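You operate a simulated robot arm through the tools that you are given. There is no shell and no other tool. Be economical: measure what you need, move in short steps, check, and stop when the job is done.

Carry out the task below with a simulated robot arm. There is one attempt and no reset: what you move stays moved.

TASK
Switch on the light box and mark its sample with the red pen, then the green one.
Fine: one line each; put both pens back.
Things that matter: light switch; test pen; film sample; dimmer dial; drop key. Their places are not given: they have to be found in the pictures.

It is judged by the outcome, as a careful person would: the job done as asked, and still so three seconds after it is handed in. It fails if anything else is knocked over, pushed out of place, dropped, spilled or broken.

THE ROBOT
A 6-joint arm with a two-finger parallel gripper, fixed in place. Base frame: the origin is at the foot of the arm, x ahead of it, y to its left, z up. Lengths are in m, angles in rad, forces in N, time in s.
With the tool pointing down near the work surface it reaches from about 0.24 to 0.64 m from the base axis. Its first joint turns from -1.152 to 1.152 rad. Payload 2.7 kg.
Tool frame: the origin (TCP) lies between the finger pads and is the grasp point; the fingertips stand 0.023 m ahead of it; z points along the fingers, y is the line along which they close. The gripper opens to 0.094 m. The fingers are 0.038 m wide and 0.01 m thick; the gripper's body (0.054 by 0.096 m) begins 0.039 m behind the TCP.
Orientation is that of the tool frame in the base frame, as a unit quaternion [w, x, y, z]. With the fingers straight down and closing along the base's y, the tool's x points along the base's -x, its y along +y and its z along -z.

THE INTERFACE
- The arm moves only by the tool servo_tool. Its argument "commands" is a list of rows, each an object (a shift or turn left out is 0, a gripper value left out holds the last) with "dp": the shift along the base's x, y, z in m, a list of three; "delta_rot": the turn, a rotation vector about the base's x, y, z in rad, a list of three; "claw": the closure, from 0 (fully open) to 1 (shut). In form: [{"dp": [dx, dy, dz], "delta_rot": [rx, ry, rz], "claw": claw}, ...]. A call has 1 to 20 rows; each row is the pose to reach, as a shift and turn from the pose commanded when the call began. A row lasts 0.2 s, in which the tool goes at most 0.05 m and 0.15 rad; a call with a longer step from one row to the next is refused whole, and so is a gripper value outside its range. A pose out of reach is approached as far as the arm can. The call stops where the force on the tool passes 70 N (or 10 N more than at its start, if that is more) or the arm is blocked; 0.2 s more then pass. The fingers move at their own pace (about 0.045 m/s each) and stop on an object; they squeeze with about 37 N. The grip force told is the motor's: it shows also when the fingers shut on nothing. Time passes only in rows, and 0.2 s behind the last, so rows that repeat a pose let the fingers close. It gives the time, the measured TCP pose, the force on the tool (base axes), the opening and the grip force at its end, in the units of the frame above (readings bear some noise), and new pictures: "pictures" is both (left out), scene, wrist or none.
- Cameras (640 x 400 px; columns grow to the right, rows downward): "scene" is fixed at [0.084, -0.4416, 1.3984]; the picture's right is [0.66, -0.75, 0.00], its down [-0.46, -0.41, -0.79] and it looks along [0.59, 0.52, -0.61] (base axes); focal length 348 px, centre (320, 200). "wrist" rides on the gripper at [-0.039, 0, -0.044] in the tool frame; the picture's right is [0.00, -1.00, 0.00], its down [0.97, 0.00, -0.24] and it looks along [0.24, 0.00, 0.97] (tool axes); focal length 218 px, centre (320, 200).
- measure_at(camera, pixels): for up to 12 pixels [column, row] of the newest picture of that camera ("zoom" is the newest enlarged one), the place [x, y, z] in the base frame of the surface seen there, good to about 0.002 m. No time passes.
- inspect(camera, box): a new picture of the part [left, top, right, bottom] of that camera's present view, enlarged. No time passes.
- finish_job(): hands the job in; it is judged then, once.

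Work in short steps. Measure before you move; look again where a grasp or a placing could have gone wrong, and mend it. You have 80 turns and 120 pictures in all, the two below and enlarged ones among them. Open the gripper and draw the arm clear of the work before you hand the job in, unless the task says otherwise; then end with one line.

The tools are called after "Emit:" by a JSON object that holds its "op" and its "data". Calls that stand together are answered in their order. servo_tool: Moves the arm, as the interface text tells. Its arguments: {"type":"object","properties":{"commands":{"type":"array"},"pictures":{"type":"string","enum":["both","scene","wrist","none"]}},"required":["commands"]} The other tools are called the same way: measure_at (camera, pixels) gives the place of the surface under pixels of a picture; inspect (camera, box) takes an enlarged picture of a part of a camera's view; finish_job () hands the job in.

At the start:

```text
time_s: 0.0
eef_pos: [0.3562, -0.0137, 1.0611]
orientation: [0.0, 0.0, 1.0, 0.001]
ft_force: [0.2, 0.3, 0.7]
gripper_width: 0.0941
grasp_force: 0.1
```

scene: 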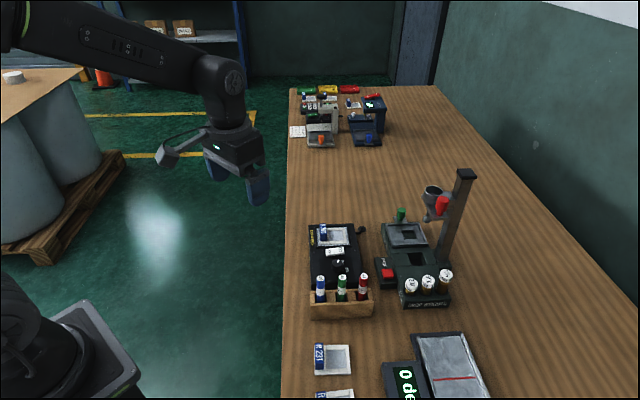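
wrist: 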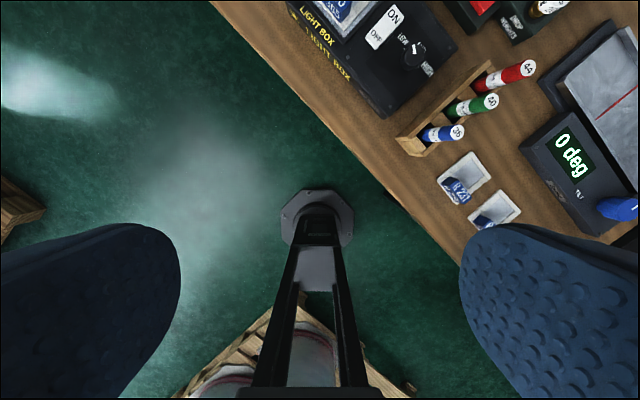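

The light box with pens in a rack shows near scene (335,265). I look closer.

Emit:
{"op": "inspect", "data": {"camera": "scene", "box": [290, 200, 470, 320]}}

Emit:
{"op": "inspect", "data": {"camera": "wrist", "box": [280, 0, 560, 175]}}

Emit:
{"op": "measure_at", "data": {"camera": "scene", "pixels": [[320, 281], [342, 281], [363, 280], [341, 308], [335, 251], [332, 236], [341, 266], [315, 300], [369, 300], [322, 295], [342, 294], [362, 294]]}}

```text
3.33 times, centred on (380, 260) of scene
```

zoom: 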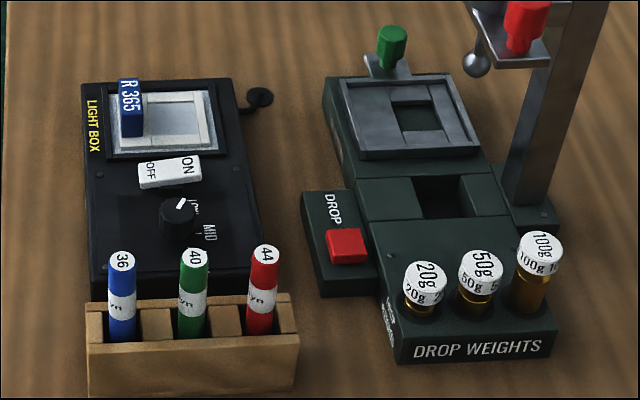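

```text
2.29 times, centred on (420, 88) of wrist
```

zoom: 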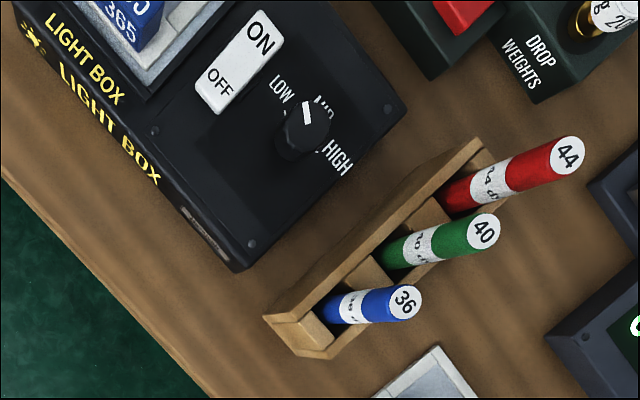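

```text
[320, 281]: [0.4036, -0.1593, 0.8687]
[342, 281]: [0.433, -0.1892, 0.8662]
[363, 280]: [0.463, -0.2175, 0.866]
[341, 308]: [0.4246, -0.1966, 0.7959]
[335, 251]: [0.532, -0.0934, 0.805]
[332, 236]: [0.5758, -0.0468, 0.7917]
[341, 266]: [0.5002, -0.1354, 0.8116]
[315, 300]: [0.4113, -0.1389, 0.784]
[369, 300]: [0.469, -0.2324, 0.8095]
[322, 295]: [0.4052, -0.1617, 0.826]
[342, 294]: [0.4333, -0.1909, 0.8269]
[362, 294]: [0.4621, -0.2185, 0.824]
```

Everything on the bench is turned by about 45°. I turn the tool to match the rack and move above the light box to get a good view.

Emit:
{"op": "servo_tool", "data": {"commands": [{"dp": [0.02, -0.02, 0], "delta_rot": [0, 0, -0.14]}, {"dp": [0.04, -0.04, 0], "delta_rot": [0, 0, -0.28]}, {"dp": [0.06, -0.06, 0], "delta_rot": [0, 0, -0.42]}, {"dp": [0.08, -0.08, 0], "delta_rot": [0, 0, -0.56]}, {"dp": [0.1, -0.09, 0], "delta_rot": [0, 0, -0.7]}, {"dp": [0.11, -0.1, 0], "delta_rot": [0, 0, -0.78]}, {"dp": [0.11, -0.1, 0], "delta_rot": [0, 0, -0.78]}]}}

Emit:
{"op": "measure_at", "data": {"camera": "scene", "pixels": [[466, 173], [443, 205], [440, 250], [402, 213]]}}

```text
time_s: 1.6
eef_pos: [0.4665, -0.1141, 1.0617]
orientation: [0.0, 0.381, 0.925, -0.001]
ft_force: [-0.5, -0.1, -0.3]
gripper_width: 0.094
grasp_force: 0.1
```

scene: 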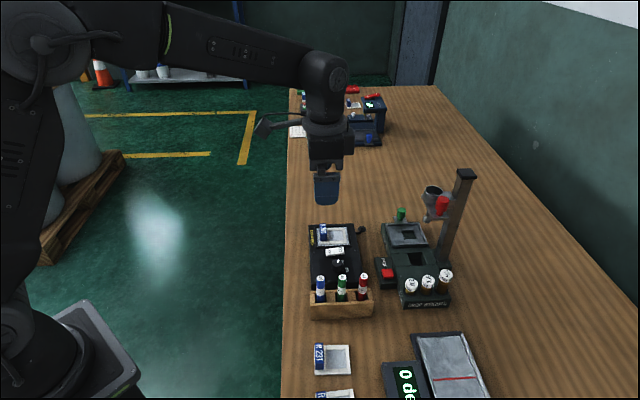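
wrist: 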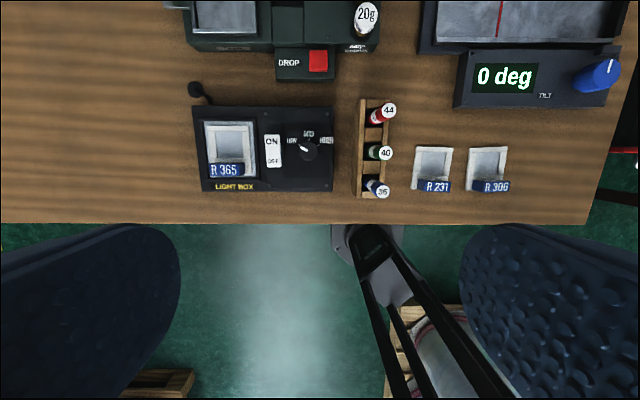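

```text
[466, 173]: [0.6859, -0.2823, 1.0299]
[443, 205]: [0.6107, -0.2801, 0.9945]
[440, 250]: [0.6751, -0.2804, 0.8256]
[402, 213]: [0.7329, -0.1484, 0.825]
```

Emit:
{"op": "inspect", "data": {"camera": "wrist", "box": [180, 80, 420, 230]}}

Emit:
{"op": "measure_at", "data": {"camera": "wrist", "pixels": [[271, 142], [273, 160], [234, 139], [230, 152], [225, 170], [209, 124], [255, 124], [309, 152], [388, 110], [386, 153], [382, 192], [200, 190]]}}

```text
2.67 times, centred on (300, 155) of wrist
```

zoom: 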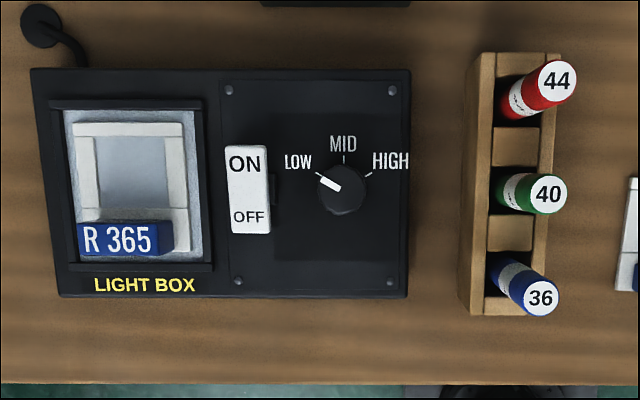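

```text
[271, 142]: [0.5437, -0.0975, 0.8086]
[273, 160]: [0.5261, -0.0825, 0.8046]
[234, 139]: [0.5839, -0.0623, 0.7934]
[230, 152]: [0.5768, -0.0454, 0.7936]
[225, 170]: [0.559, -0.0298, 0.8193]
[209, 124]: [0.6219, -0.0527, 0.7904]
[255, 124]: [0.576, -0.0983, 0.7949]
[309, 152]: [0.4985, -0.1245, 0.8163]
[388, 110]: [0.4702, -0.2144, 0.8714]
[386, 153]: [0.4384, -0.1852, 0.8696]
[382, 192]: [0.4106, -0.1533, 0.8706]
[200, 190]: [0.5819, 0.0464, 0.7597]
```

The switch is OFF (its ON end stands at 0.8086, its OFF end at 0.8046). I close the fingers and come down above the ON end.

Emit:
{"op": "servo_tool", "data": {"commands": [{"dp": [0.04, 0.003, -0.02], "claw": 1}, {"dp": [0.0855, 0.007, -0.04], "claw": 1}, {"dp": [0.0855, 0.007, -0.085], "claw": 1}, {"dp": [0.0855, 0.007, -0.13], "claw": 1}, {"dp": [0.0855, 0.007, -0.175], "claw": 1}, {"dp": [0.0855, 0.007, -0.205], "claw": 1}, {"dp": [0.0855, 0.007, -0.205], "claw": 1}, {"dp": [0.0855, 0.007, -0.205], "claw": 1}]}}

Emit:
{"op": "inspect", "data": {"camera": "scene", "box": [290, 190, 410, 280]}}

```text
time_s: 3.4
eef_pos: [0.5526, -0.1069, 0.8548]
orientation: [0.0, 0.38, 0.925, 0.001]
ft_force: [-0.4, -0.4, -0.1]
gripper_width: 0.0
grasp_force: 37.0
```

scene: 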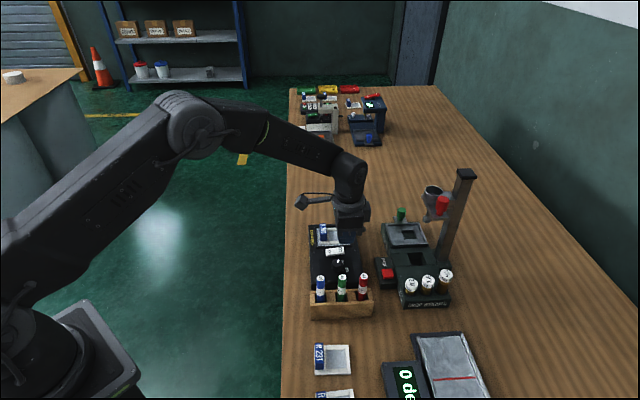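
wrist: 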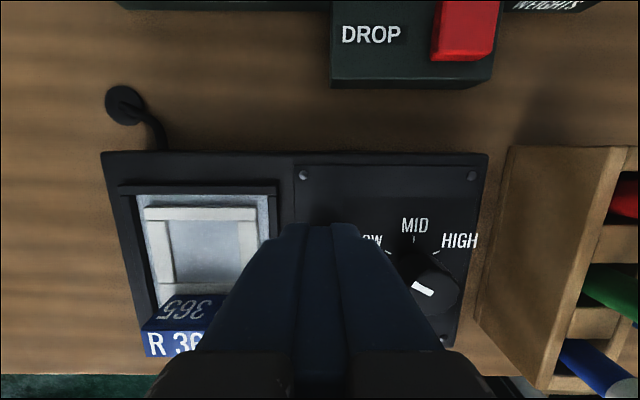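

```text
4.44 times, centred on (350, 235) of scene
```

zoom: 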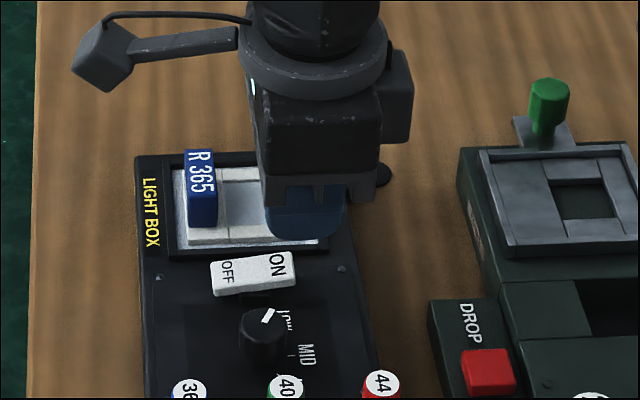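

Emit:
{"op": "measure_at", "data": {"camera": "zoom", "pixels": [[228, 270], [285, 262], [217, 290], [293, 284], [300, 235], [340, 250], [285, 252], [212, 262]]}}

```text
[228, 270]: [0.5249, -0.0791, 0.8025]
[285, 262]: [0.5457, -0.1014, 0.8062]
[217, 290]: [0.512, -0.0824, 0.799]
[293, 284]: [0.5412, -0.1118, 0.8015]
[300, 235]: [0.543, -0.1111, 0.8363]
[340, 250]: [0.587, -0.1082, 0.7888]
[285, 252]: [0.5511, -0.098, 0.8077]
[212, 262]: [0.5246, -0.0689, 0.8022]
```

The fingers hang over the ON end. I press down in small steps.

Emit:
{"op": "servo_tool", "data": {"commands": [{"dp": [0, 0, -0.018], "claw": 1}, {"dp": [0, 0, -0.023], "claw": 1}, {"dp": [0, 0, -0.026], "claw": 1}, {"dp": [0, 0, -0.028], "claw": 1}]}}

Emit:
{"op": "inspect", "data": {"camera": "scene", "box": [290, 190, 410, 280]}}

```text
time_s: 4.4
eef_pos: [0.5525, -0.1067, 0.8286]
orientation: [0.0, 0.38, 0.925, 0.0]
ft_force: [0.3, 0.2, 0.2]
gripper_width: 0.0
grasp_force: 36.9
```

scene: 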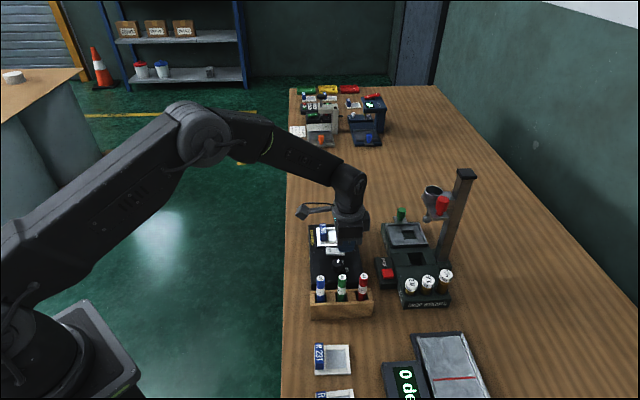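
wrist: 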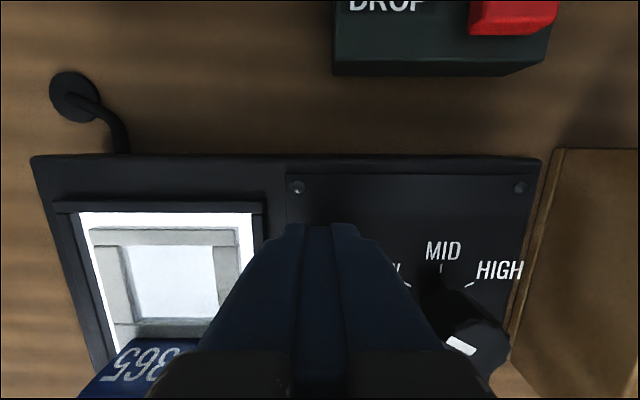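

```text
4.44 times, centred on (350, 235) of scene
```

zoom: 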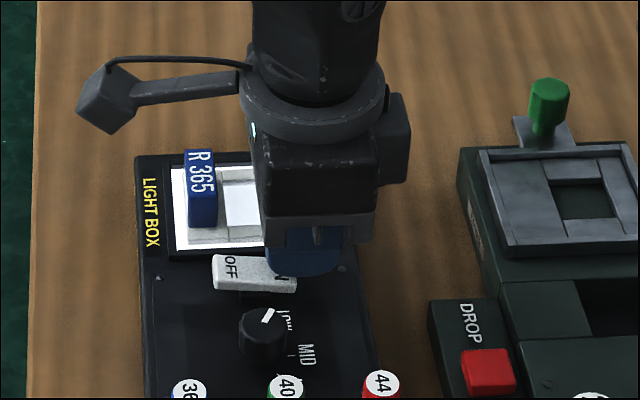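

The window is lit. I lift off and move above the red pen with the fingers open.

Emit:
{"op": "servo_tool", "data": {"commands": [{"dp": [0, 0, 0.045], "claw": 1}, {"dp": [0, 0, 0.09], "claw": 1}, {"dp": [0, 0, 0.135], "claw": 0.5}, {"dp": [-0.025, -0.035, 0.14], "claw": 0.5}, {"dp": [-0.055, -0.07, 0.14], "claw": 0.5}, {"dp": [-0.083, -0.109, 0.14], "claw": 0.5}, {"dp": [-0.083, -0.109, 0.14], "claw": 0.5}]}}

Emit:
{"op": "inspect", "data": {"camera": "scene", "box": [290, 220, 410, 320]}}

```text
time_s: 6.0
eef_pos: [0.4669, -0.2179, 0.97]
orientation: [0.0, 0.38, 0.925, 0.001]
ft_force: [0.1, -0.7, 0.3]
gripper_width: 0.0469
grasp_force: 0.1
```

scene: 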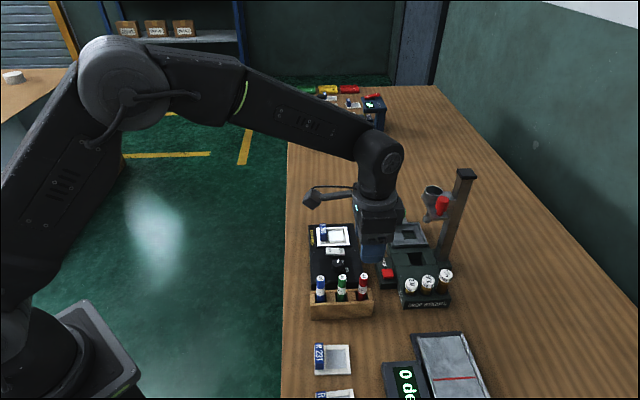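
wrist: 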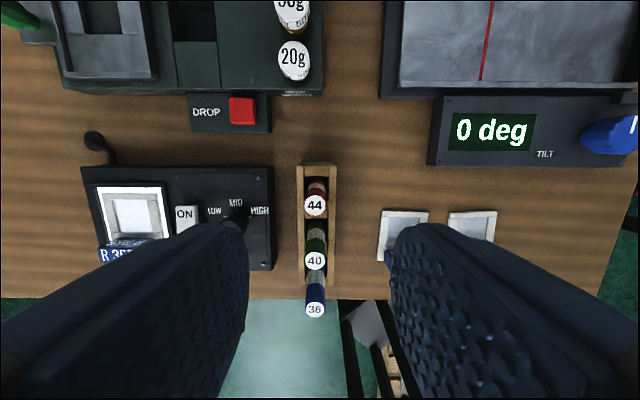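

```text
4.00 times, centred on (350, 270) of scene
```

zoom: 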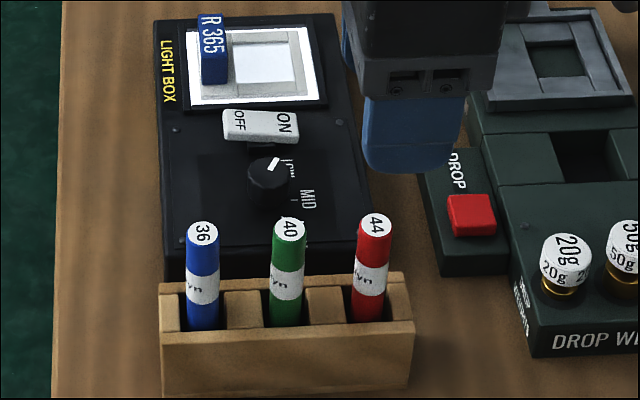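

Emit:
{"op": "measure_at", "data": {"camera": "wrist", "pixels": [[315, 205], [306, 204], [324, 204], [315, 196], [315, 260], [302, 190], [333, 190], [316, 170], [316, 177], [315, 228], [316, 309]]}}

Emit:
{"op": "measure_at", "data": {"camera": "scene", "pixels": [[332, 303], [365, 302], [352, 295], [363, 276]]}}

Emit:
{"op": "inspect", "data": {"camera": "wrist", "box": [280, 150, 360, 300]}}

```text
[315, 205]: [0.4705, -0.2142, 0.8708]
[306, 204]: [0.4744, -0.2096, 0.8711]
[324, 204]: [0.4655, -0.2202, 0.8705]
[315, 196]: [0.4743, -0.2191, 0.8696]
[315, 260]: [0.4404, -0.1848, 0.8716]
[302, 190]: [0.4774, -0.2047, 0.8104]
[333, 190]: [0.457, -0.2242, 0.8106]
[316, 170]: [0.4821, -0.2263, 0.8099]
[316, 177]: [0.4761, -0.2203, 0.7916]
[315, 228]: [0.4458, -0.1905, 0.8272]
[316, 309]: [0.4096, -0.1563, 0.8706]
```

```text
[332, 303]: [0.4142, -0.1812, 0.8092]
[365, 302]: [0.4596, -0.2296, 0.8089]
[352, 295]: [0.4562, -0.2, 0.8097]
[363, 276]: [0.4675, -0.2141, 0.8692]
```

```text
2.67 times, centred on (320, 225) of wrist
```

zoom: 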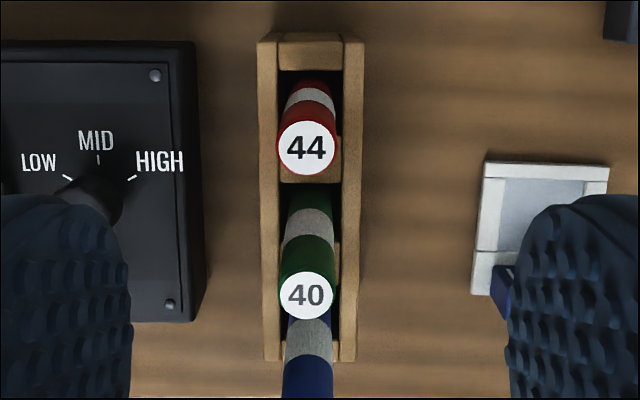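

The red pen's axis is at about (0.469, -0.2155) with its top at 0.871, and the rack top is at 0.81. I go down to z = 0.846 and grip it.

Emit:
{"op": "servo_tool", "data": {"commands": [{"dp": [0.002, 0.002, -0.04], "claw": 0.5}, {"dp": [0.002, 0.002, -0.08], "claw": 0.5}, {"dp": [0.002, 0.002, -0.11], "claw": 0.5}, {"dp": [0.002, 0.002, -0.124], "claw": 0.5}, {"dp": [0.002, 0.002, -0.124], "claw": 0.5}, {"dp": [0.002, 0.002, -0.124], "claw": 1}, {"dp": [0.002, 0.002, -0.124], "claw": 1}, {"dp": [0.002, 0.002, -0.124], "claw": 1}, {"dp": [0.002, 0.002, -0.124], "claw": 1}]}}

Emit:
{"op": "inspect", "data": {"camera": "scene", "box": [290, 220, 410, 320]}}

```text
time_s: 8.0
eef_pos: [0.4723, -0.215, 0.8451]
orientation: [0.0, 0.38, 0.925, 0.0]
ft_force: [0.3, 0.1, 0.3]
gripper_width: 0.0148
grasp_force: 37.1
```

scene: 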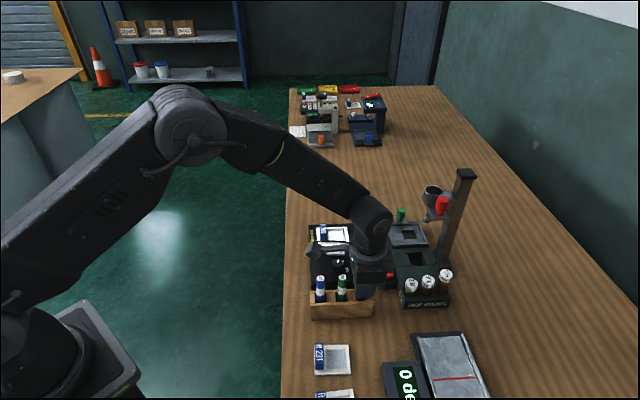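
wrist: 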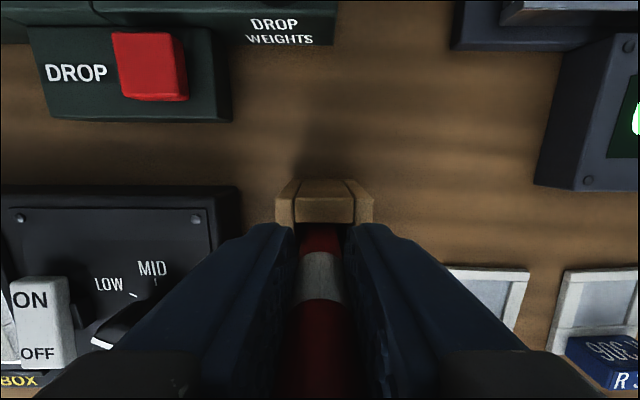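

```text
4.00 times, centred on (350, 270) of scene
```

zoom: 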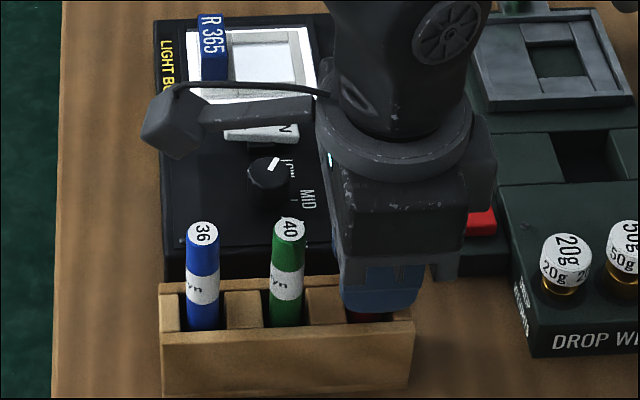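

The grip holds at 0.0148. I lift the pen straight up and look at its lower end.

Emit:
{"op": "servo_tool", "data": {"commands": [{"dp": [0, 0, 0.03], "claw": 1}, {"dp": [0, 0, 0.06], "claw": 1}, {"dp": [0, 0, 0.09], "claw": 1}, {"dp": [0, 0, 0.12], "claw": 1}, {"dp": [0, 0, 0.12], "claw": 1}]}}

Emit:
{"op": "inspect", "data": {"camera": "scene", "box": [310, 200, 430, 300]}}

```text
time_s: 9.2
eef_pos: [0.4722, -0.2148, 0.9647]
orientation: [0.001, 0.381, 0.924, 0.0]
ft_force: [-0.1, -0.5, 0.2]
gripper_width: 0.0146
grasp_force: 37.2
```

scene: 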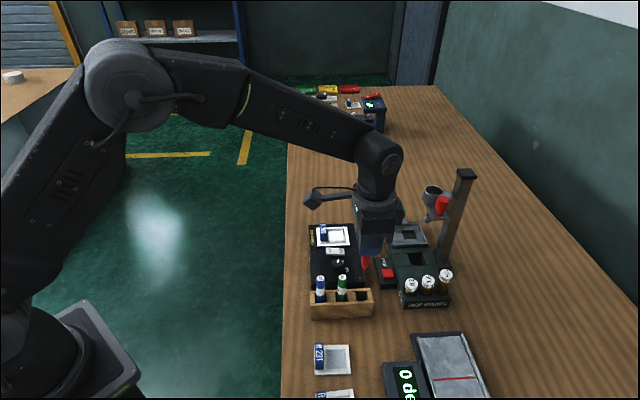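
wrist: 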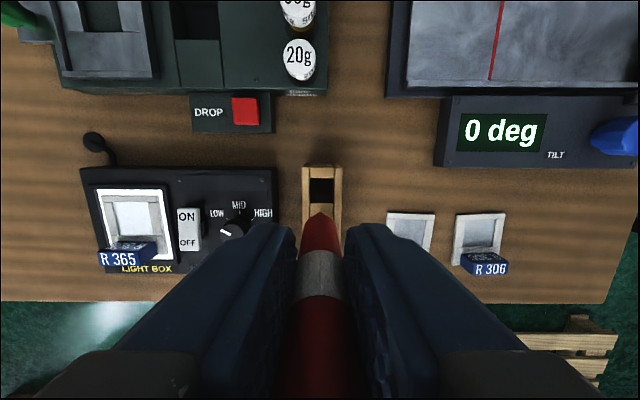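

```text
4.00 times, centred on (370, 250) of scene
```

zoom: 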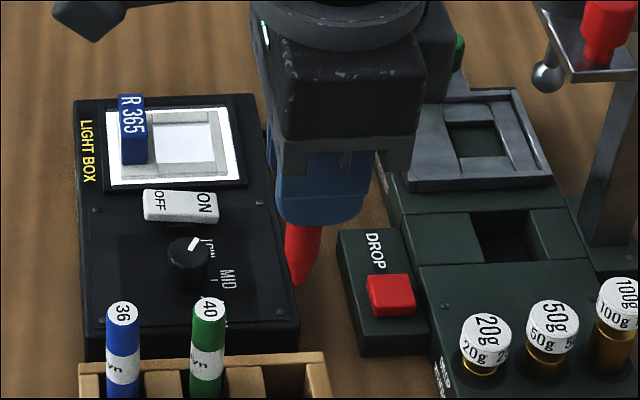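

Emit:
{"op": "measure_at", "data": {"camera": "zoom", "pixels": [[297, 283], [298, 279], [303, 262], [185, 140], [180, 125], [215, 115], [225, 155], [165, 160], [135, 160], [190, 158], [203, 110], [135, 100]]}}

Emit:
{"op": "measure_at", "data": {"camera": "wrist", "pixels": [[320, 214], [132, 216], [116, 203], [157, 203], [120, 233], [158, 233], [110, 215], [165, 215], [132, 196], [132, 241], [127, 258], [150, 223]]}}

Emit:
{"op": "inspect", "data": {"camera": "wrist", "box": [80, 170, 200, 280]}}

```text
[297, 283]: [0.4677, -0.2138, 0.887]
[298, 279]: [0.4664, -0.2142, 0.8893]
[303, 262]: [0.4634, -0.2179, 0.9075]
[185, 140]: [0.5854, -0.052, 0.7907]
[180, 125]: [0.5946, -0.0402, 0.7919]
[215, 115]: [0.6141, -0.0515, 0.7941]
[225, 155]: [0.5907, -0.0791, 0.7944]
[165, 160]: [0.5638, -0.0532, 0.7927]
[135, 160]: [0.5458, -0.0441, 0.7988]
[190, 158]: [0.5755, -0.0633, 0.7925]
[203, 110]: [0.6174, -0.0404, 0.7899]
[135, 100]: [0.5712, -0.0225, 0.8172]
```

```text
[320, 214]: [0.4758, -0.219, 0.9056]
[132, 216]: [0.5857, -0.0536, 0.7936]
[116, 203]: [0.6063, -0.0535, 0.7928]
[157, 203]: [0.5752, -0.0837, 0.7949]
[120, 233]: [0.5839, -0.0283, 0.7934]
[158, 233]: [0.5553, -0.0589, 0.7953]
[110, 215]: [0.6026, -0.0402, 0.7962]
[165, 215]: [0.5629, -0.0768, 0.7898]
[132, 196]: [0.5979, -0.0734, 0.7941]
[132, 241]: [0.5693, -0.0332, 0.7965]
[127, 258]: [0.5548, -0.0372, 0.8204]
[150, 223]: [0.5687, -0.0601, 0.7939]
```

```text
3.64 times, centred on (140, 225) of wrist
```

zoom: 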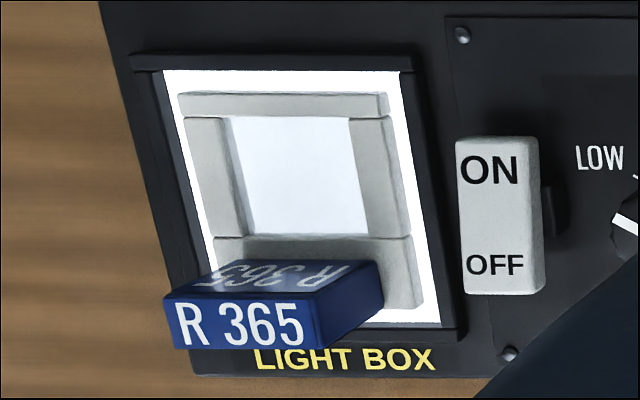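

The pen's tip is bare and hangs 0.079 below the TCP. The film inside the frame is centred near (0.583, -0.053) at z ≈ 0.7935. I carry the pen over to the start of the red line and stop short of touching.

Emit:
{"op": "servo_tool", "data": {"commands": [{"dp": [0.022, 0.03, 0.0], "claw": 1}, {"dp": [0.044, 0.06, 0.0], "claw": 1}, {"dp": [0.066, 0.091, 0.0], "claw": 1}, {"dp": [0.088, 0.121, 0], "claw": 1}, {"dp": [0.109, 0.151, 0], "claw": 1}, {"dp": [0.109, 0.151, -0.035], "claw": 1}, {"dp": [0.109, 0.151, -0.065], "claw": 1}, {"dp": [0.109, 0.151, -0.078], "claw": 1}, {"dp": [0.109, 0.151, -0.078], "claw": 1}]}}

Emit:
{"op": "inspect", "data": {"camera": "scene", "box": [300, 210, 380, 260]}}

Emit:
{"op": "inspect", "data": {"camera": "wrist", "box": [220, 120, 420, 300]}}

```text
time_s: 11.2
eef_pos: [0.5784, -0.0626, 0.8865]
orientation: [-0.001, 0.38, 0.925, 0.0]
ft_force: [0.1, -0.6, -0.1]
gripper_width: 0.0148
grasp_force: 37.1
```

scene: 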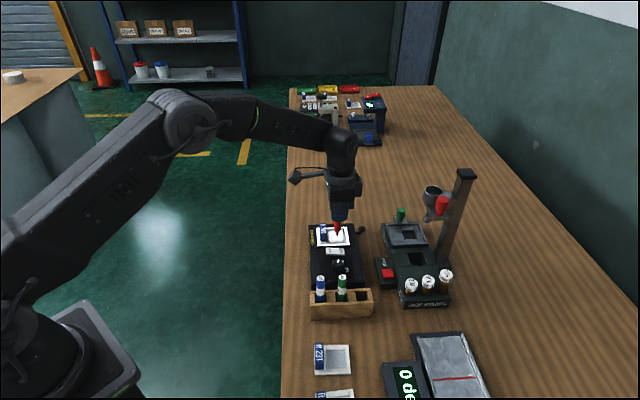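
wrist: 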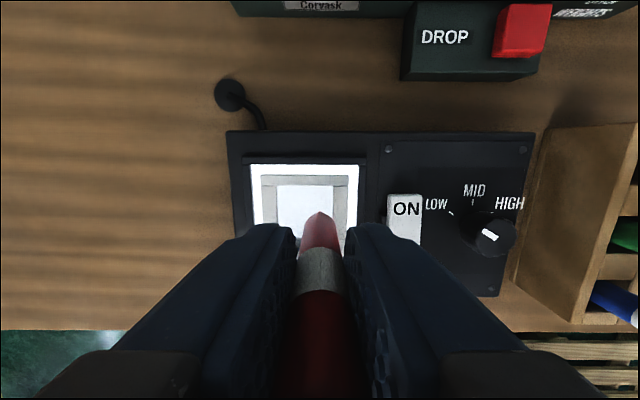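

```text
8.00 times, centred on (340, 235) of scene
```

zoom: 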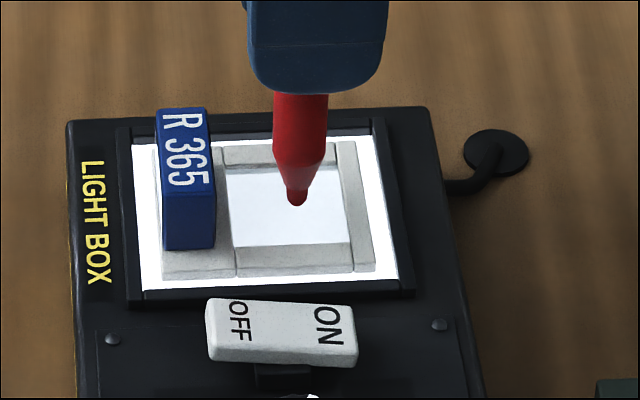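

```text
2.22 times, centred on (320, 210) of wrist
```

zoom: 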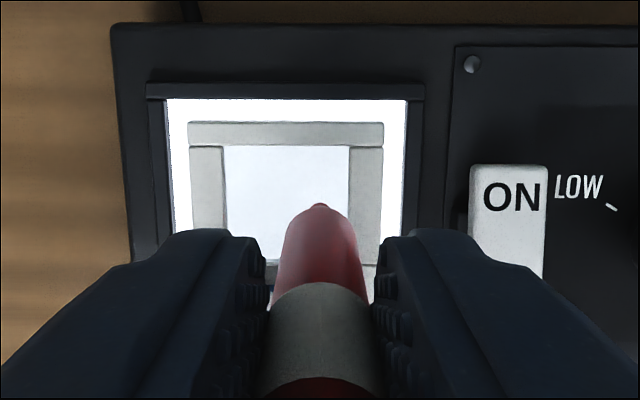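

Emit:
{"op": "measure_at", "data": {"camera": "wrist", "pixels": [[278, 188], [332, 188], [305, 195], [281, 230], [340, 215], [272, 210], [305, 180], [320, 213]]}}

Emit:
{"op": "measure_at", "data": {"camera": "scene", "pixels": [[337.2, 235.3], [337.2, 234.7], [329, 240.5], [343.3, 240], [342, 231], [328.5, 231.5], [335, 244], [346, 236]]}}

```text
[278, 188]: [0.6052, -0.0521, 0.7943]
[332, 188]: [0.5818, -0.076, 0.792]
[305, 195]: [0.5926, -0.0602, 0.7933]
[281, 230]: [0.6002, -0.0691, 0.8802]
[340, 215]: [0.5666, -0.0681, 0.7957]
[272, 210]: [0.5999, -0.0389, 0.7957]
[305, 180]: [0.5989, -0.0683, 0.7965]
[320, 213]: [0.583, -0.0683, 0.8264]
```

```text
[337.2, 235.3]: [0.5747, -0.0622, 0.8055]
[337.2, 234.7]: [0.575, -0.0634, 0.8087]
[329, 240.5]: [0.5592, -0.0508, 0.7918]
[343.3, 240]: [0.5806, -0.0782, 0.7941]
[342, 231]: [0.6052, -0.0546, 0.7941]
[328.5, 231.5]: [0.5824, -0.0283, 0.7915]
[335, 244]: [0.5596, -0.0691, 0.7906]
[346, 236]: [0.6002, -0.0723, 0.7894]
```

The tip is at about (0.5755, -0.0625, 0.805), 0.002 short of the centreline and 0.011 above the film. I shift it 4 mm sideways and lower it slowly.

Emit:
{"op": "servo_tool", "data": {"commands": [{"dp": [0.003, -0.003, 0], "claw": 1}, {"dp": [0.003, -0.003, -0.006], "claw": 1}, {"dp": [0.003, -0.003, -0.009], "claw": 1}, {"dp": [0.003, -0.003, -0.0105], "claw": 1}, {"dp": [0.003, -0.003, -0.0105], "claw": 1}], "pictures": "none"}}

Emit:
{"op": "inspect", "data": {"camera": "scene", "box": [300, 210, 380, 260]}}

```text
time_s: 12.4
eef_pos: [0.584, -0.0662, 0.8749]
orientation: [0.0, 0.38, 0.925, 0.0]
ft_force: [1.0, 1.0, 3.2]
gripper_width: 0.0146
grasp_force: 37.0
```

```text
8.00 times, centred on (340, 235) of scene
```

zoom: 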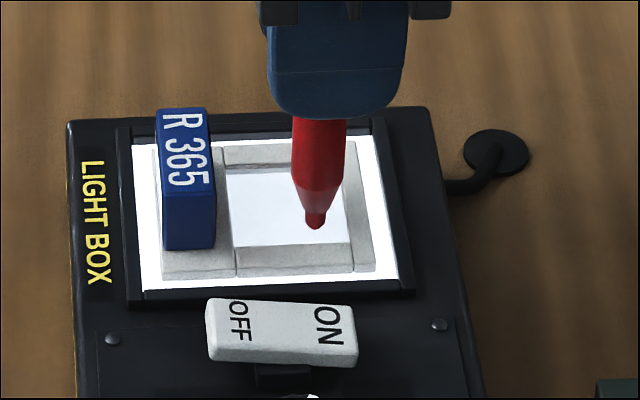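

The tip touches the film at 3 N, at zoom (315,230). I draw along the box's long axis for 2 cm and then lift.

Emit:
{"op": "servo_tool", "data": {"commands": [{"dp": [0, 0, -0.0003], "claw": 1}, {"dp": [0.002, 0.002, -0.0003], "claw": 1}, {"dp": [0.004, 0.004, -0.0003], "claw": 1}, {"dp": [0.006, 0.006, -0.0003], "claw": 1}, {"dp": [0.008, 0.008, -0.0003], "claw": 1}, {"dp": [0.01, 0.01, -0.0003], "claw": 1}, {"dp": [0.012, 0.012, -0.0003], "claw": 1}, {"dp": [0.014, 0.014, -0.0003], "claw": 1}, {"dp": [0.014, 0.014, -0.0003], "claw": 1}], "pictures": "none"}}

Emit:
{"op": "inspect", "data": {"camera": "scene", "box": [300, 210, 380, 260]}}

```text
time_s: 14.4
eef_pos: [0.5989, -0.0507, 0.8759]
orientation: [0.0, 0.38, 0.925, 0.0]
ft_force: [0.4, -0.3, 0.1]
gripper_width: 0.0146
grasp_force: 36.8
```

```text
8.00 times, centred on (340, 235) of scene
```

zoom: 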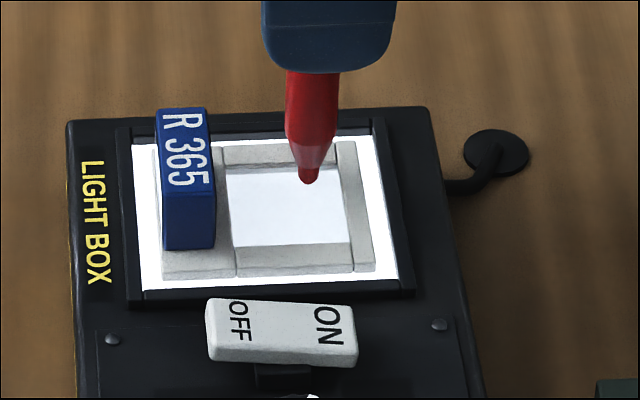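

There's no mark and the force has gone, so the tip is hovering. I lower it here gently until it touches, and will draw back the other way.

Emit:
{"op": "servo_tool", "data": {"commands": [{"dp": [0, 0, -0.001], "claw": 1}, {"dp": [0, 0, -0.0015], "claw": 1}, {"dp": [0, 0, -0.0015], "claw": 1}], "pictures": "none"}}

Emit:
{"op": "inspect", "data": {"camera": "scene", "box": [300, 210, 380, 260]}}

```text
time_s: 15.2
eef_pos: [0.5971, -0.052, 0.8752]
orientation: [0.001, 0.381, 0.924, 0.001]
ft_force: [-0.6, -0.3, 6.2]
gripper_width: 0.0146
grasp_force: 37.0
```

```text
8.00 times, centred on (340, 235) of scene
```

zoom: 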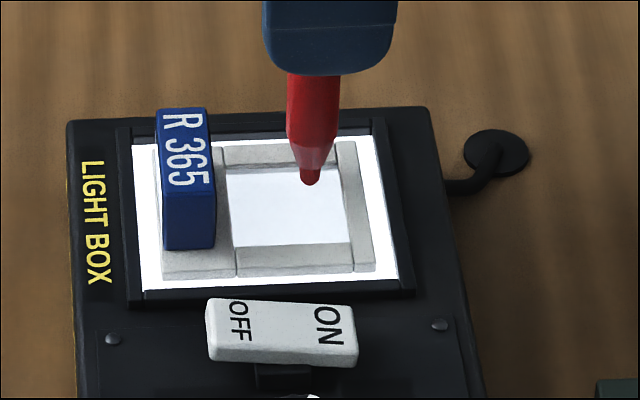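

It touches at 6 N. I draw back along the same line at this height.

Emit:
{"op": "servo_tool", "data": {"commands": [{"dp": [-0.002, -0.002, 0], "claw": 1}, {"dp": [-0.004, -0.004, 0], "claw": 1}, {"dp": [-0.006, -0.006, 0], "claw": 1}, {"dp": [-0.008, -0.008, 0], "claw": 1}, {"dp": [-0.01, -0.01, 0], "claw": 1}, {"dp": [-0.012, -0.012, 0], "claw": 1}, {"dp": [-0.014, -0.014, 0], "claw": 1}, {"dp": [-0.014, -0.014, 0], "claw": 1}], "pictures": "none"}}

Emit:
{"op": "inspect", "data": {"camera": "scene", "box": [300, 210, 380, 260]}}

```text
time_s: 17.0
eef_pos: [0.5819, -0.0675, 0.873]
orientation: [-0.001, 0.38, 0.925, 0.0]
ft_force: [-0.5, -0.1, 3.8]
gripper_width: 0.0147
grasp_force: 37.1
```

```text
8.00 times, centred on (340, 235) of scene
```

zoom: 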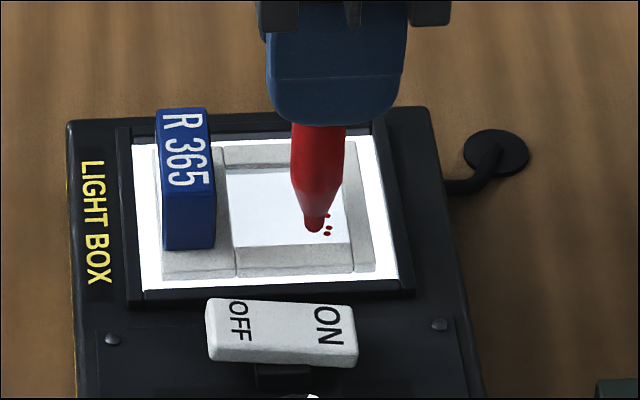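

Red dots show beside the tip at zoom (327,225). I lift the pen a little to see the mark.

Emit:
{"op": "servo_tool", "data": {"commands": [{"dp": [0, 0, 0.02], "claw": 1}, {"dp": [-0.02, 0.02, 0.05], "claw": 1}, {"dp": [-0.04, 0.04, 0.06], "claw": 1}], "pictures": "wrist"}}

Emit:
{"op": "inspect", "data": {"camera": "scene", "box": [310, 220, 360, 250]}}

Emit:
{"op": "inspect", "data": {"camera": "wrist", "box": [240, 80, 400, 180]}}

```text
time_s: 17.8
eef_pos: [0.5421, -0.0247, 0.9347]
orientation: [0.0, 0.38, 0.925, 0.0]
ft_force: [-0.6, 1.5, -0.5]
gripper_width: 0.0146
grasp_force: 36.8
```

wrist: 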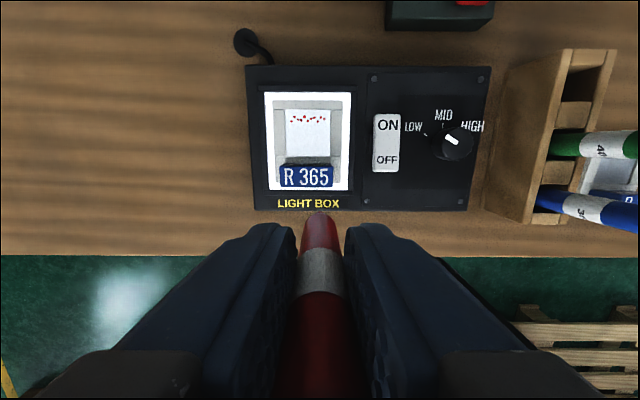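

```text
12.80 times, centred on (335, 235) of scene
```

zoom: 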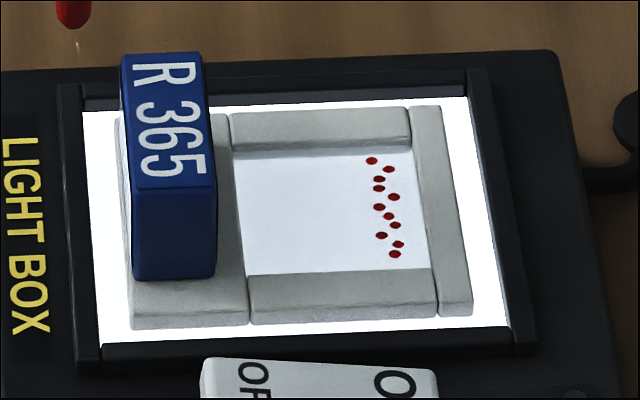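

```text
4.00 times, centred on (320, 130) of wrist
```

zoom: 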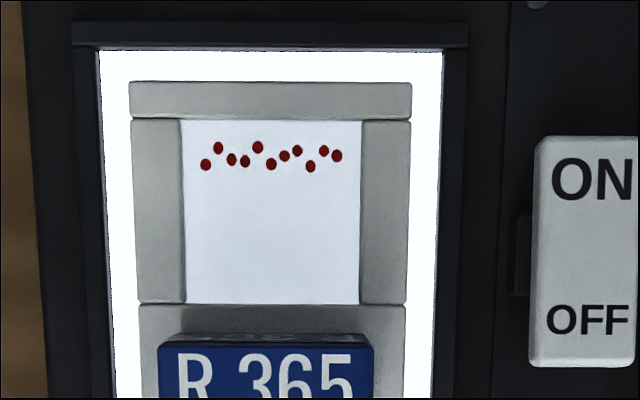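

The red line is there. It has beaded into a row of droplets, as a test ink does on a film it won't wet. I take the red pen back above its slot.

Emit:
{"op": "servo_tool", "data": {"commands": [{"dp": [-0.005, -0.02, 0.035], "claw": 1}, {"dp": [-0.02, -0.06, 0.05], "claw": 1}, {"dp": [-0.035, -0.1, 0.05], "claw": 1}, {"dp": [-0.05, -0.14, 0.05], "claw": 1}, {"dp": [-0.065, -0.175, 0.05], "claw": 1}, {"dp": [-0.072, -0.188, 0.04], "claw": 1}, {"dp": [-0.072, -0.188, 0.01], "claw": 1}, {"dp": [-0.072, -0.188, 0.005], "claw": 1}, {"dp": [-0.072, -0.188, 0.005], "claw": 1}]}}

Emit:
{"op": "inspect", "data": {"camera": "scene", "box": [310, 230, 400, 320]}}

Emit:
{"op": "inspect", "data": {"camera": "wrist", "box": [260, 150, 380, 270]}}

```text
time_s: 19.8
eef_pos: [0.4717, -0.2139, 0.9407]
orientation: [0.0, 0.38, 0.925, 0.0]
ft_force: [-0.6, 0.5, -0.2]
gripper_width: 0.0149
grasp_force: 37.7
```

scene: 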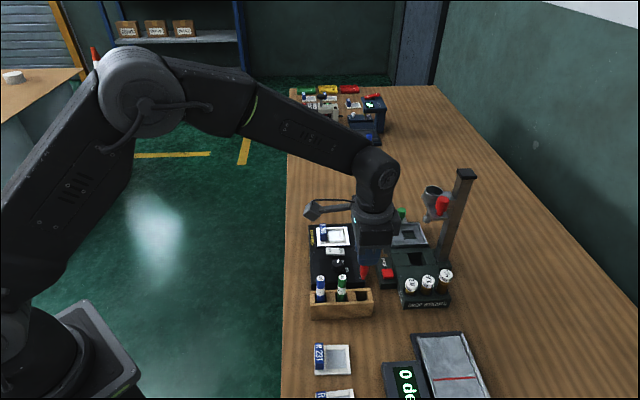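
wrist: 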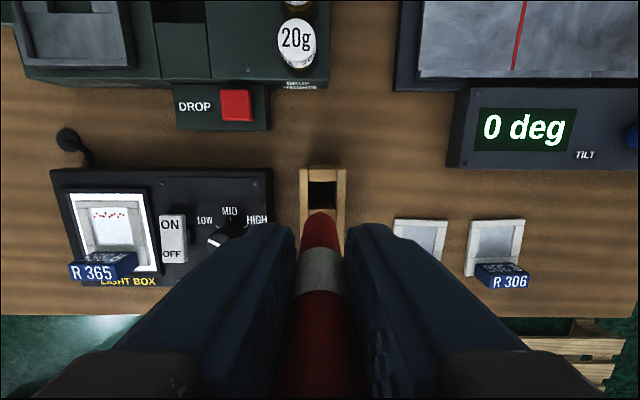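

```text
4.44 times, centred on (355, 275) of scene
```

zoom: 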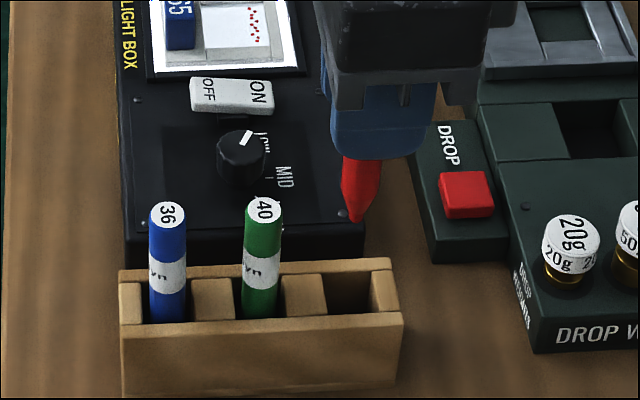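

```text
3.33 times, centred on (320, 210) of wrist
```

zoom: 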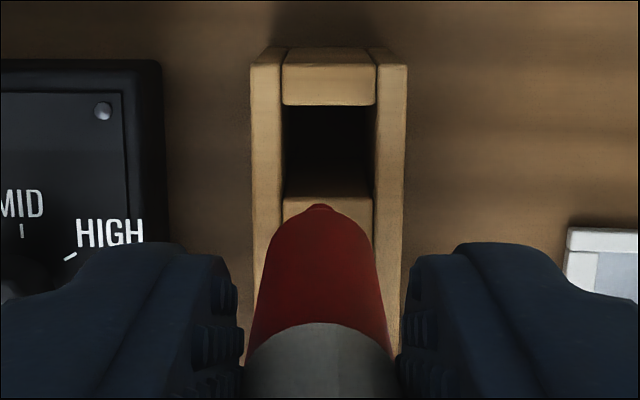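

Emit:
{"op": "measure_at", "data": {"camera": "wrist", "pixels": [[323, 179], [322, 211], [305, 195], [341, 195], [323, 170]]}}

Emit:
{"op": "measure_at", "data": {"camera": "scene", "pixels": [[355, 273.5], [382, 293], [372.5, 294.5], [385, 297], [380, 290]]}}

```text
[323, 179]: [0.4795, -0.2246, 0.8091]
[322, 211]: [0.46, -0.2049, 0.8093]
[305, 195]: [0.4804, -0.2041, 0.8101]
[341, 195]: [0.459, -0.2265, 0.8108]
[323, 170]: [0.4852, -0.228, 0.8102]
```

```text
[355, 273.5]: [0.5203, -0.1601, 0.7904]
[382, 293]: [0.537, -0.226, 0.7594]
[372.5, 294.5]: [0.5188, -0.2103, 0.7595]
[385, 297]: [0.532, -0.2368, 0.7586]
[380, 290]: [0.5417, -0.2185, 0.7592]
```

The slot centre is (0.4697, -0.215), so I correct by (-0.002, -0.001) and lower the pen in.

Emit:
{"op": "servo_tool", "data": {"commands": [{"dp": [-0.002, -0.001, 0], "claw": 1}, {"dp": [-0.002, -0.001, -0.035], "claw": 1}, {"dp": [-0.002, -0.001, -0.055], "claw": 1}, {"dp": [-0.002, -0.001, -0.07], "claw": 1}, {"dp": [-0.002, -0.001, -0.08], "claw": 1}, {"dp": [-0.002, -0.001, -0.088], "claw": 1}, {"dp": [-0.002, -0.001, -0.093], "claw": 1}, {"dp": [-0.002, -0.001, -0.093], "claw": 1}]}}

Emit:
{"op": "inspect", "data": {"camera": "scene", "box": [310, 230, 400, 320]}}

```text
time_s: 21.6
eef_pos: [0.4708, -0.2165, 0.8459]
orientation: [0.0, 0.38, 0.925, 0.0]
ft_force: [-4.2, 2.5, 14.9]
gripper_width: 0.0147
grasp_force: 36.8
```

scene: 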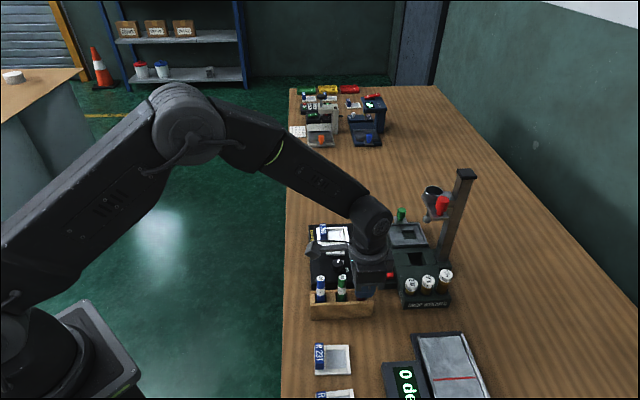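
wrist: 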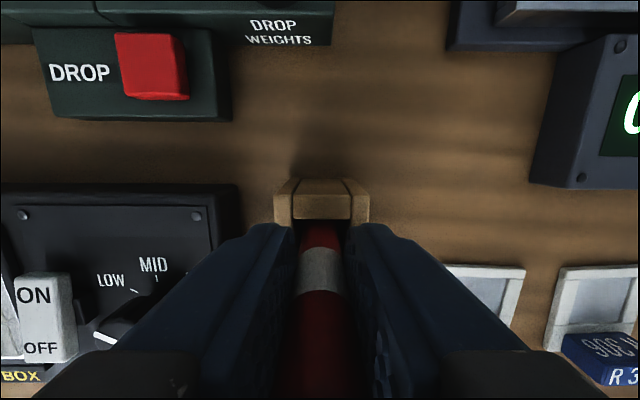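

```text
4.44 times, centred on (355, 275) of scene
```

zoom: 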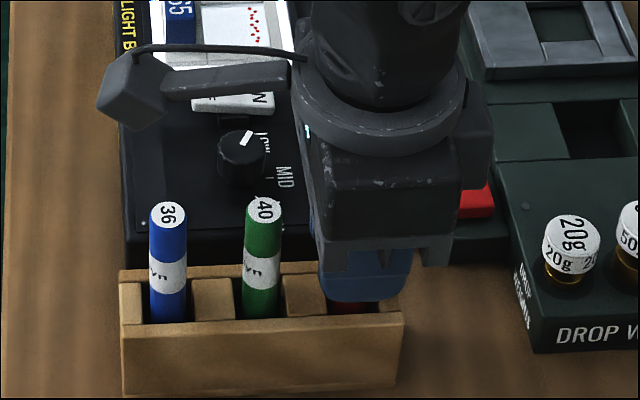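

It has bottomed out in the slot at about the original height. I ease up 1 mm, release, and go straight up.

Emit:
{"op": "servo_tool", "data": {"commands": [{"dp": [0, 0, 0.001], "claw": 1}, {"dp": [0, 0, 0.001], "claw": 0.5}, {"dp": [0, 0, 0.001], "claw": 0.5}, {"dp": [0, 0, 0.001], "claw": 0.5}, {"dp": [0, 0, 0.03], "claw": 0.5}, {"dp": [0, 0, 0.07], "claw": 0.5}, {"dp": [0, 0, 0.11], "claw": 0.5}, {"dp": [0, 0, 0.125], "claw": 0.5}, {"dp": [-0.03, 0.03, 0.125], "claw": 0.5}, {"dp": [-0.03, 0.03, 0.125], "claw": 0.5}]}}

Emit:
{"op": "inspect", "data": {"camera": "scene", "box": [300, 220, 400, 320]}}

```text
time_s: 23.8
eef_pos: [0.4414, -0.1865, 0.9712]
orientation: [0.0, 0.38, 0.925, 0.001]
ft_force: [-0.4, 1.1, 0.2]
gripper_width: 0.047
grasp_force: 0.0
```

scene: 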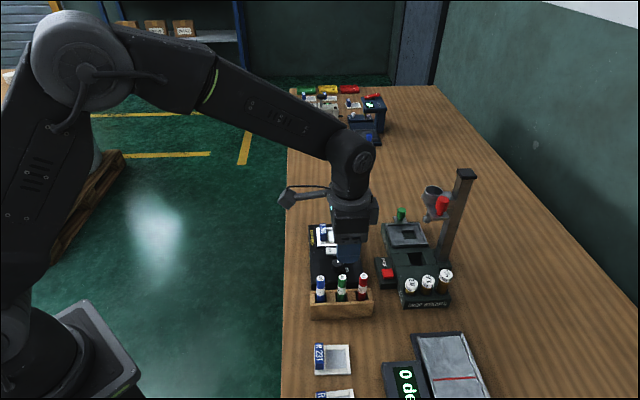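
wrist: 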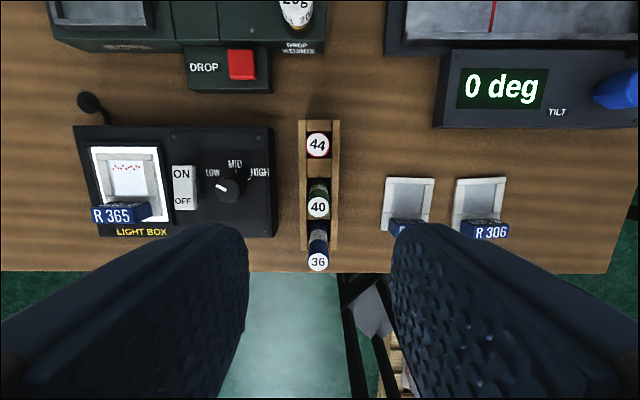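

```text
4.00 times, centred on (350, 270) of scene
```

zoom: 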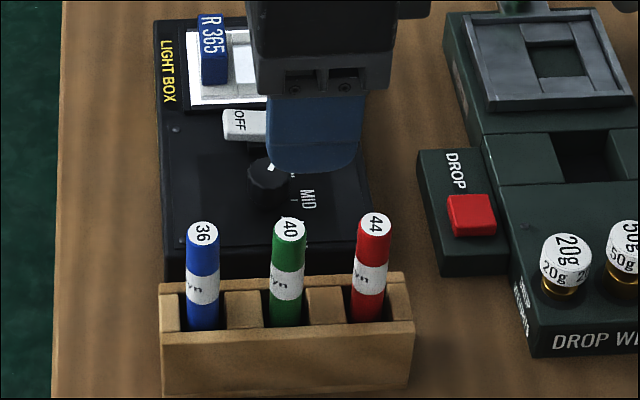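

Emit:
{"op": "measure_at", "data": {"camera": "wrist", "pixels": [[318, 207], [318, 145], [318, 262], [308, 207], [328, 207]]}}

```text
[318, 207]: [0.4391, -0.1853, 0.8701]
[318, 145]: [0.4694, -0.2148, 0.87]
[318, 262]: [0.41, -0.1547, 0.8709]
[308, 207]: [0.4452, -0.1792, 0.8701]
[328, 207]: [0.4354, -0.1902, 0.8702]
```

The red pen is back upright. The green pen is at (0.4395, -0.185), so I go down and grip it.

Emit:
{"op": "servo_tool", "data": {"commands": [{"dp": [-0.001, 0.0015, -0.04], "claw": 0.5}, {"dp": [-0.001, 0.0015, -0.08], "claw": 0.5}, {"dp": [-0.001, 0.0015, -0.11], "claw": 0.5}, {"dp": [-0.001, 0.0015, -0.126], "claw": 0.5}, {"dp": [-0.001, 0.0015, -0.126], "claw": 0.5}, {"dp": [-0.001, 0.0015, -0.126], "claw": 1}, {"dp": [-0.001, 0.0015, -0.126], "claw": 1}, {"dp": [-0.001, 0.0015, -0.126], "claw": 1}, {"dp": [-0.001, 0.0015, -0.126], "claw": 1}]}}

```text
time_s: 25.8
eef_pos: [0.4386, -0.1835, 0.8451]
orientation: [0.0, 0.38, 0.925, 0.001]
ft_force: [0.0, -0.1, 0.6]
gripper_width: 0.0144
grasp_force: 36.9
```

scene: 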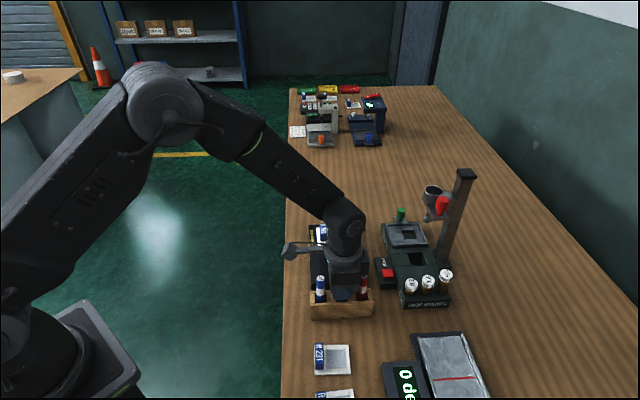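
wrist: 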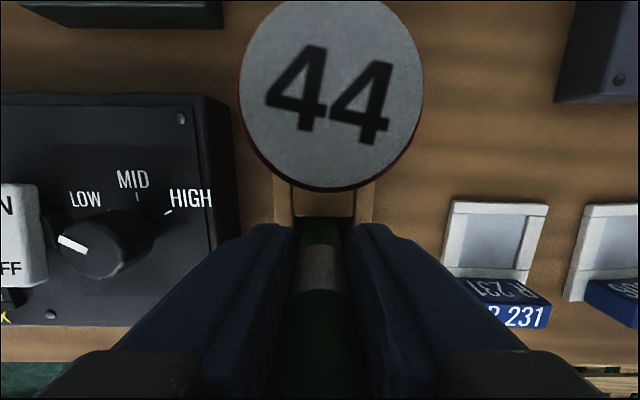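

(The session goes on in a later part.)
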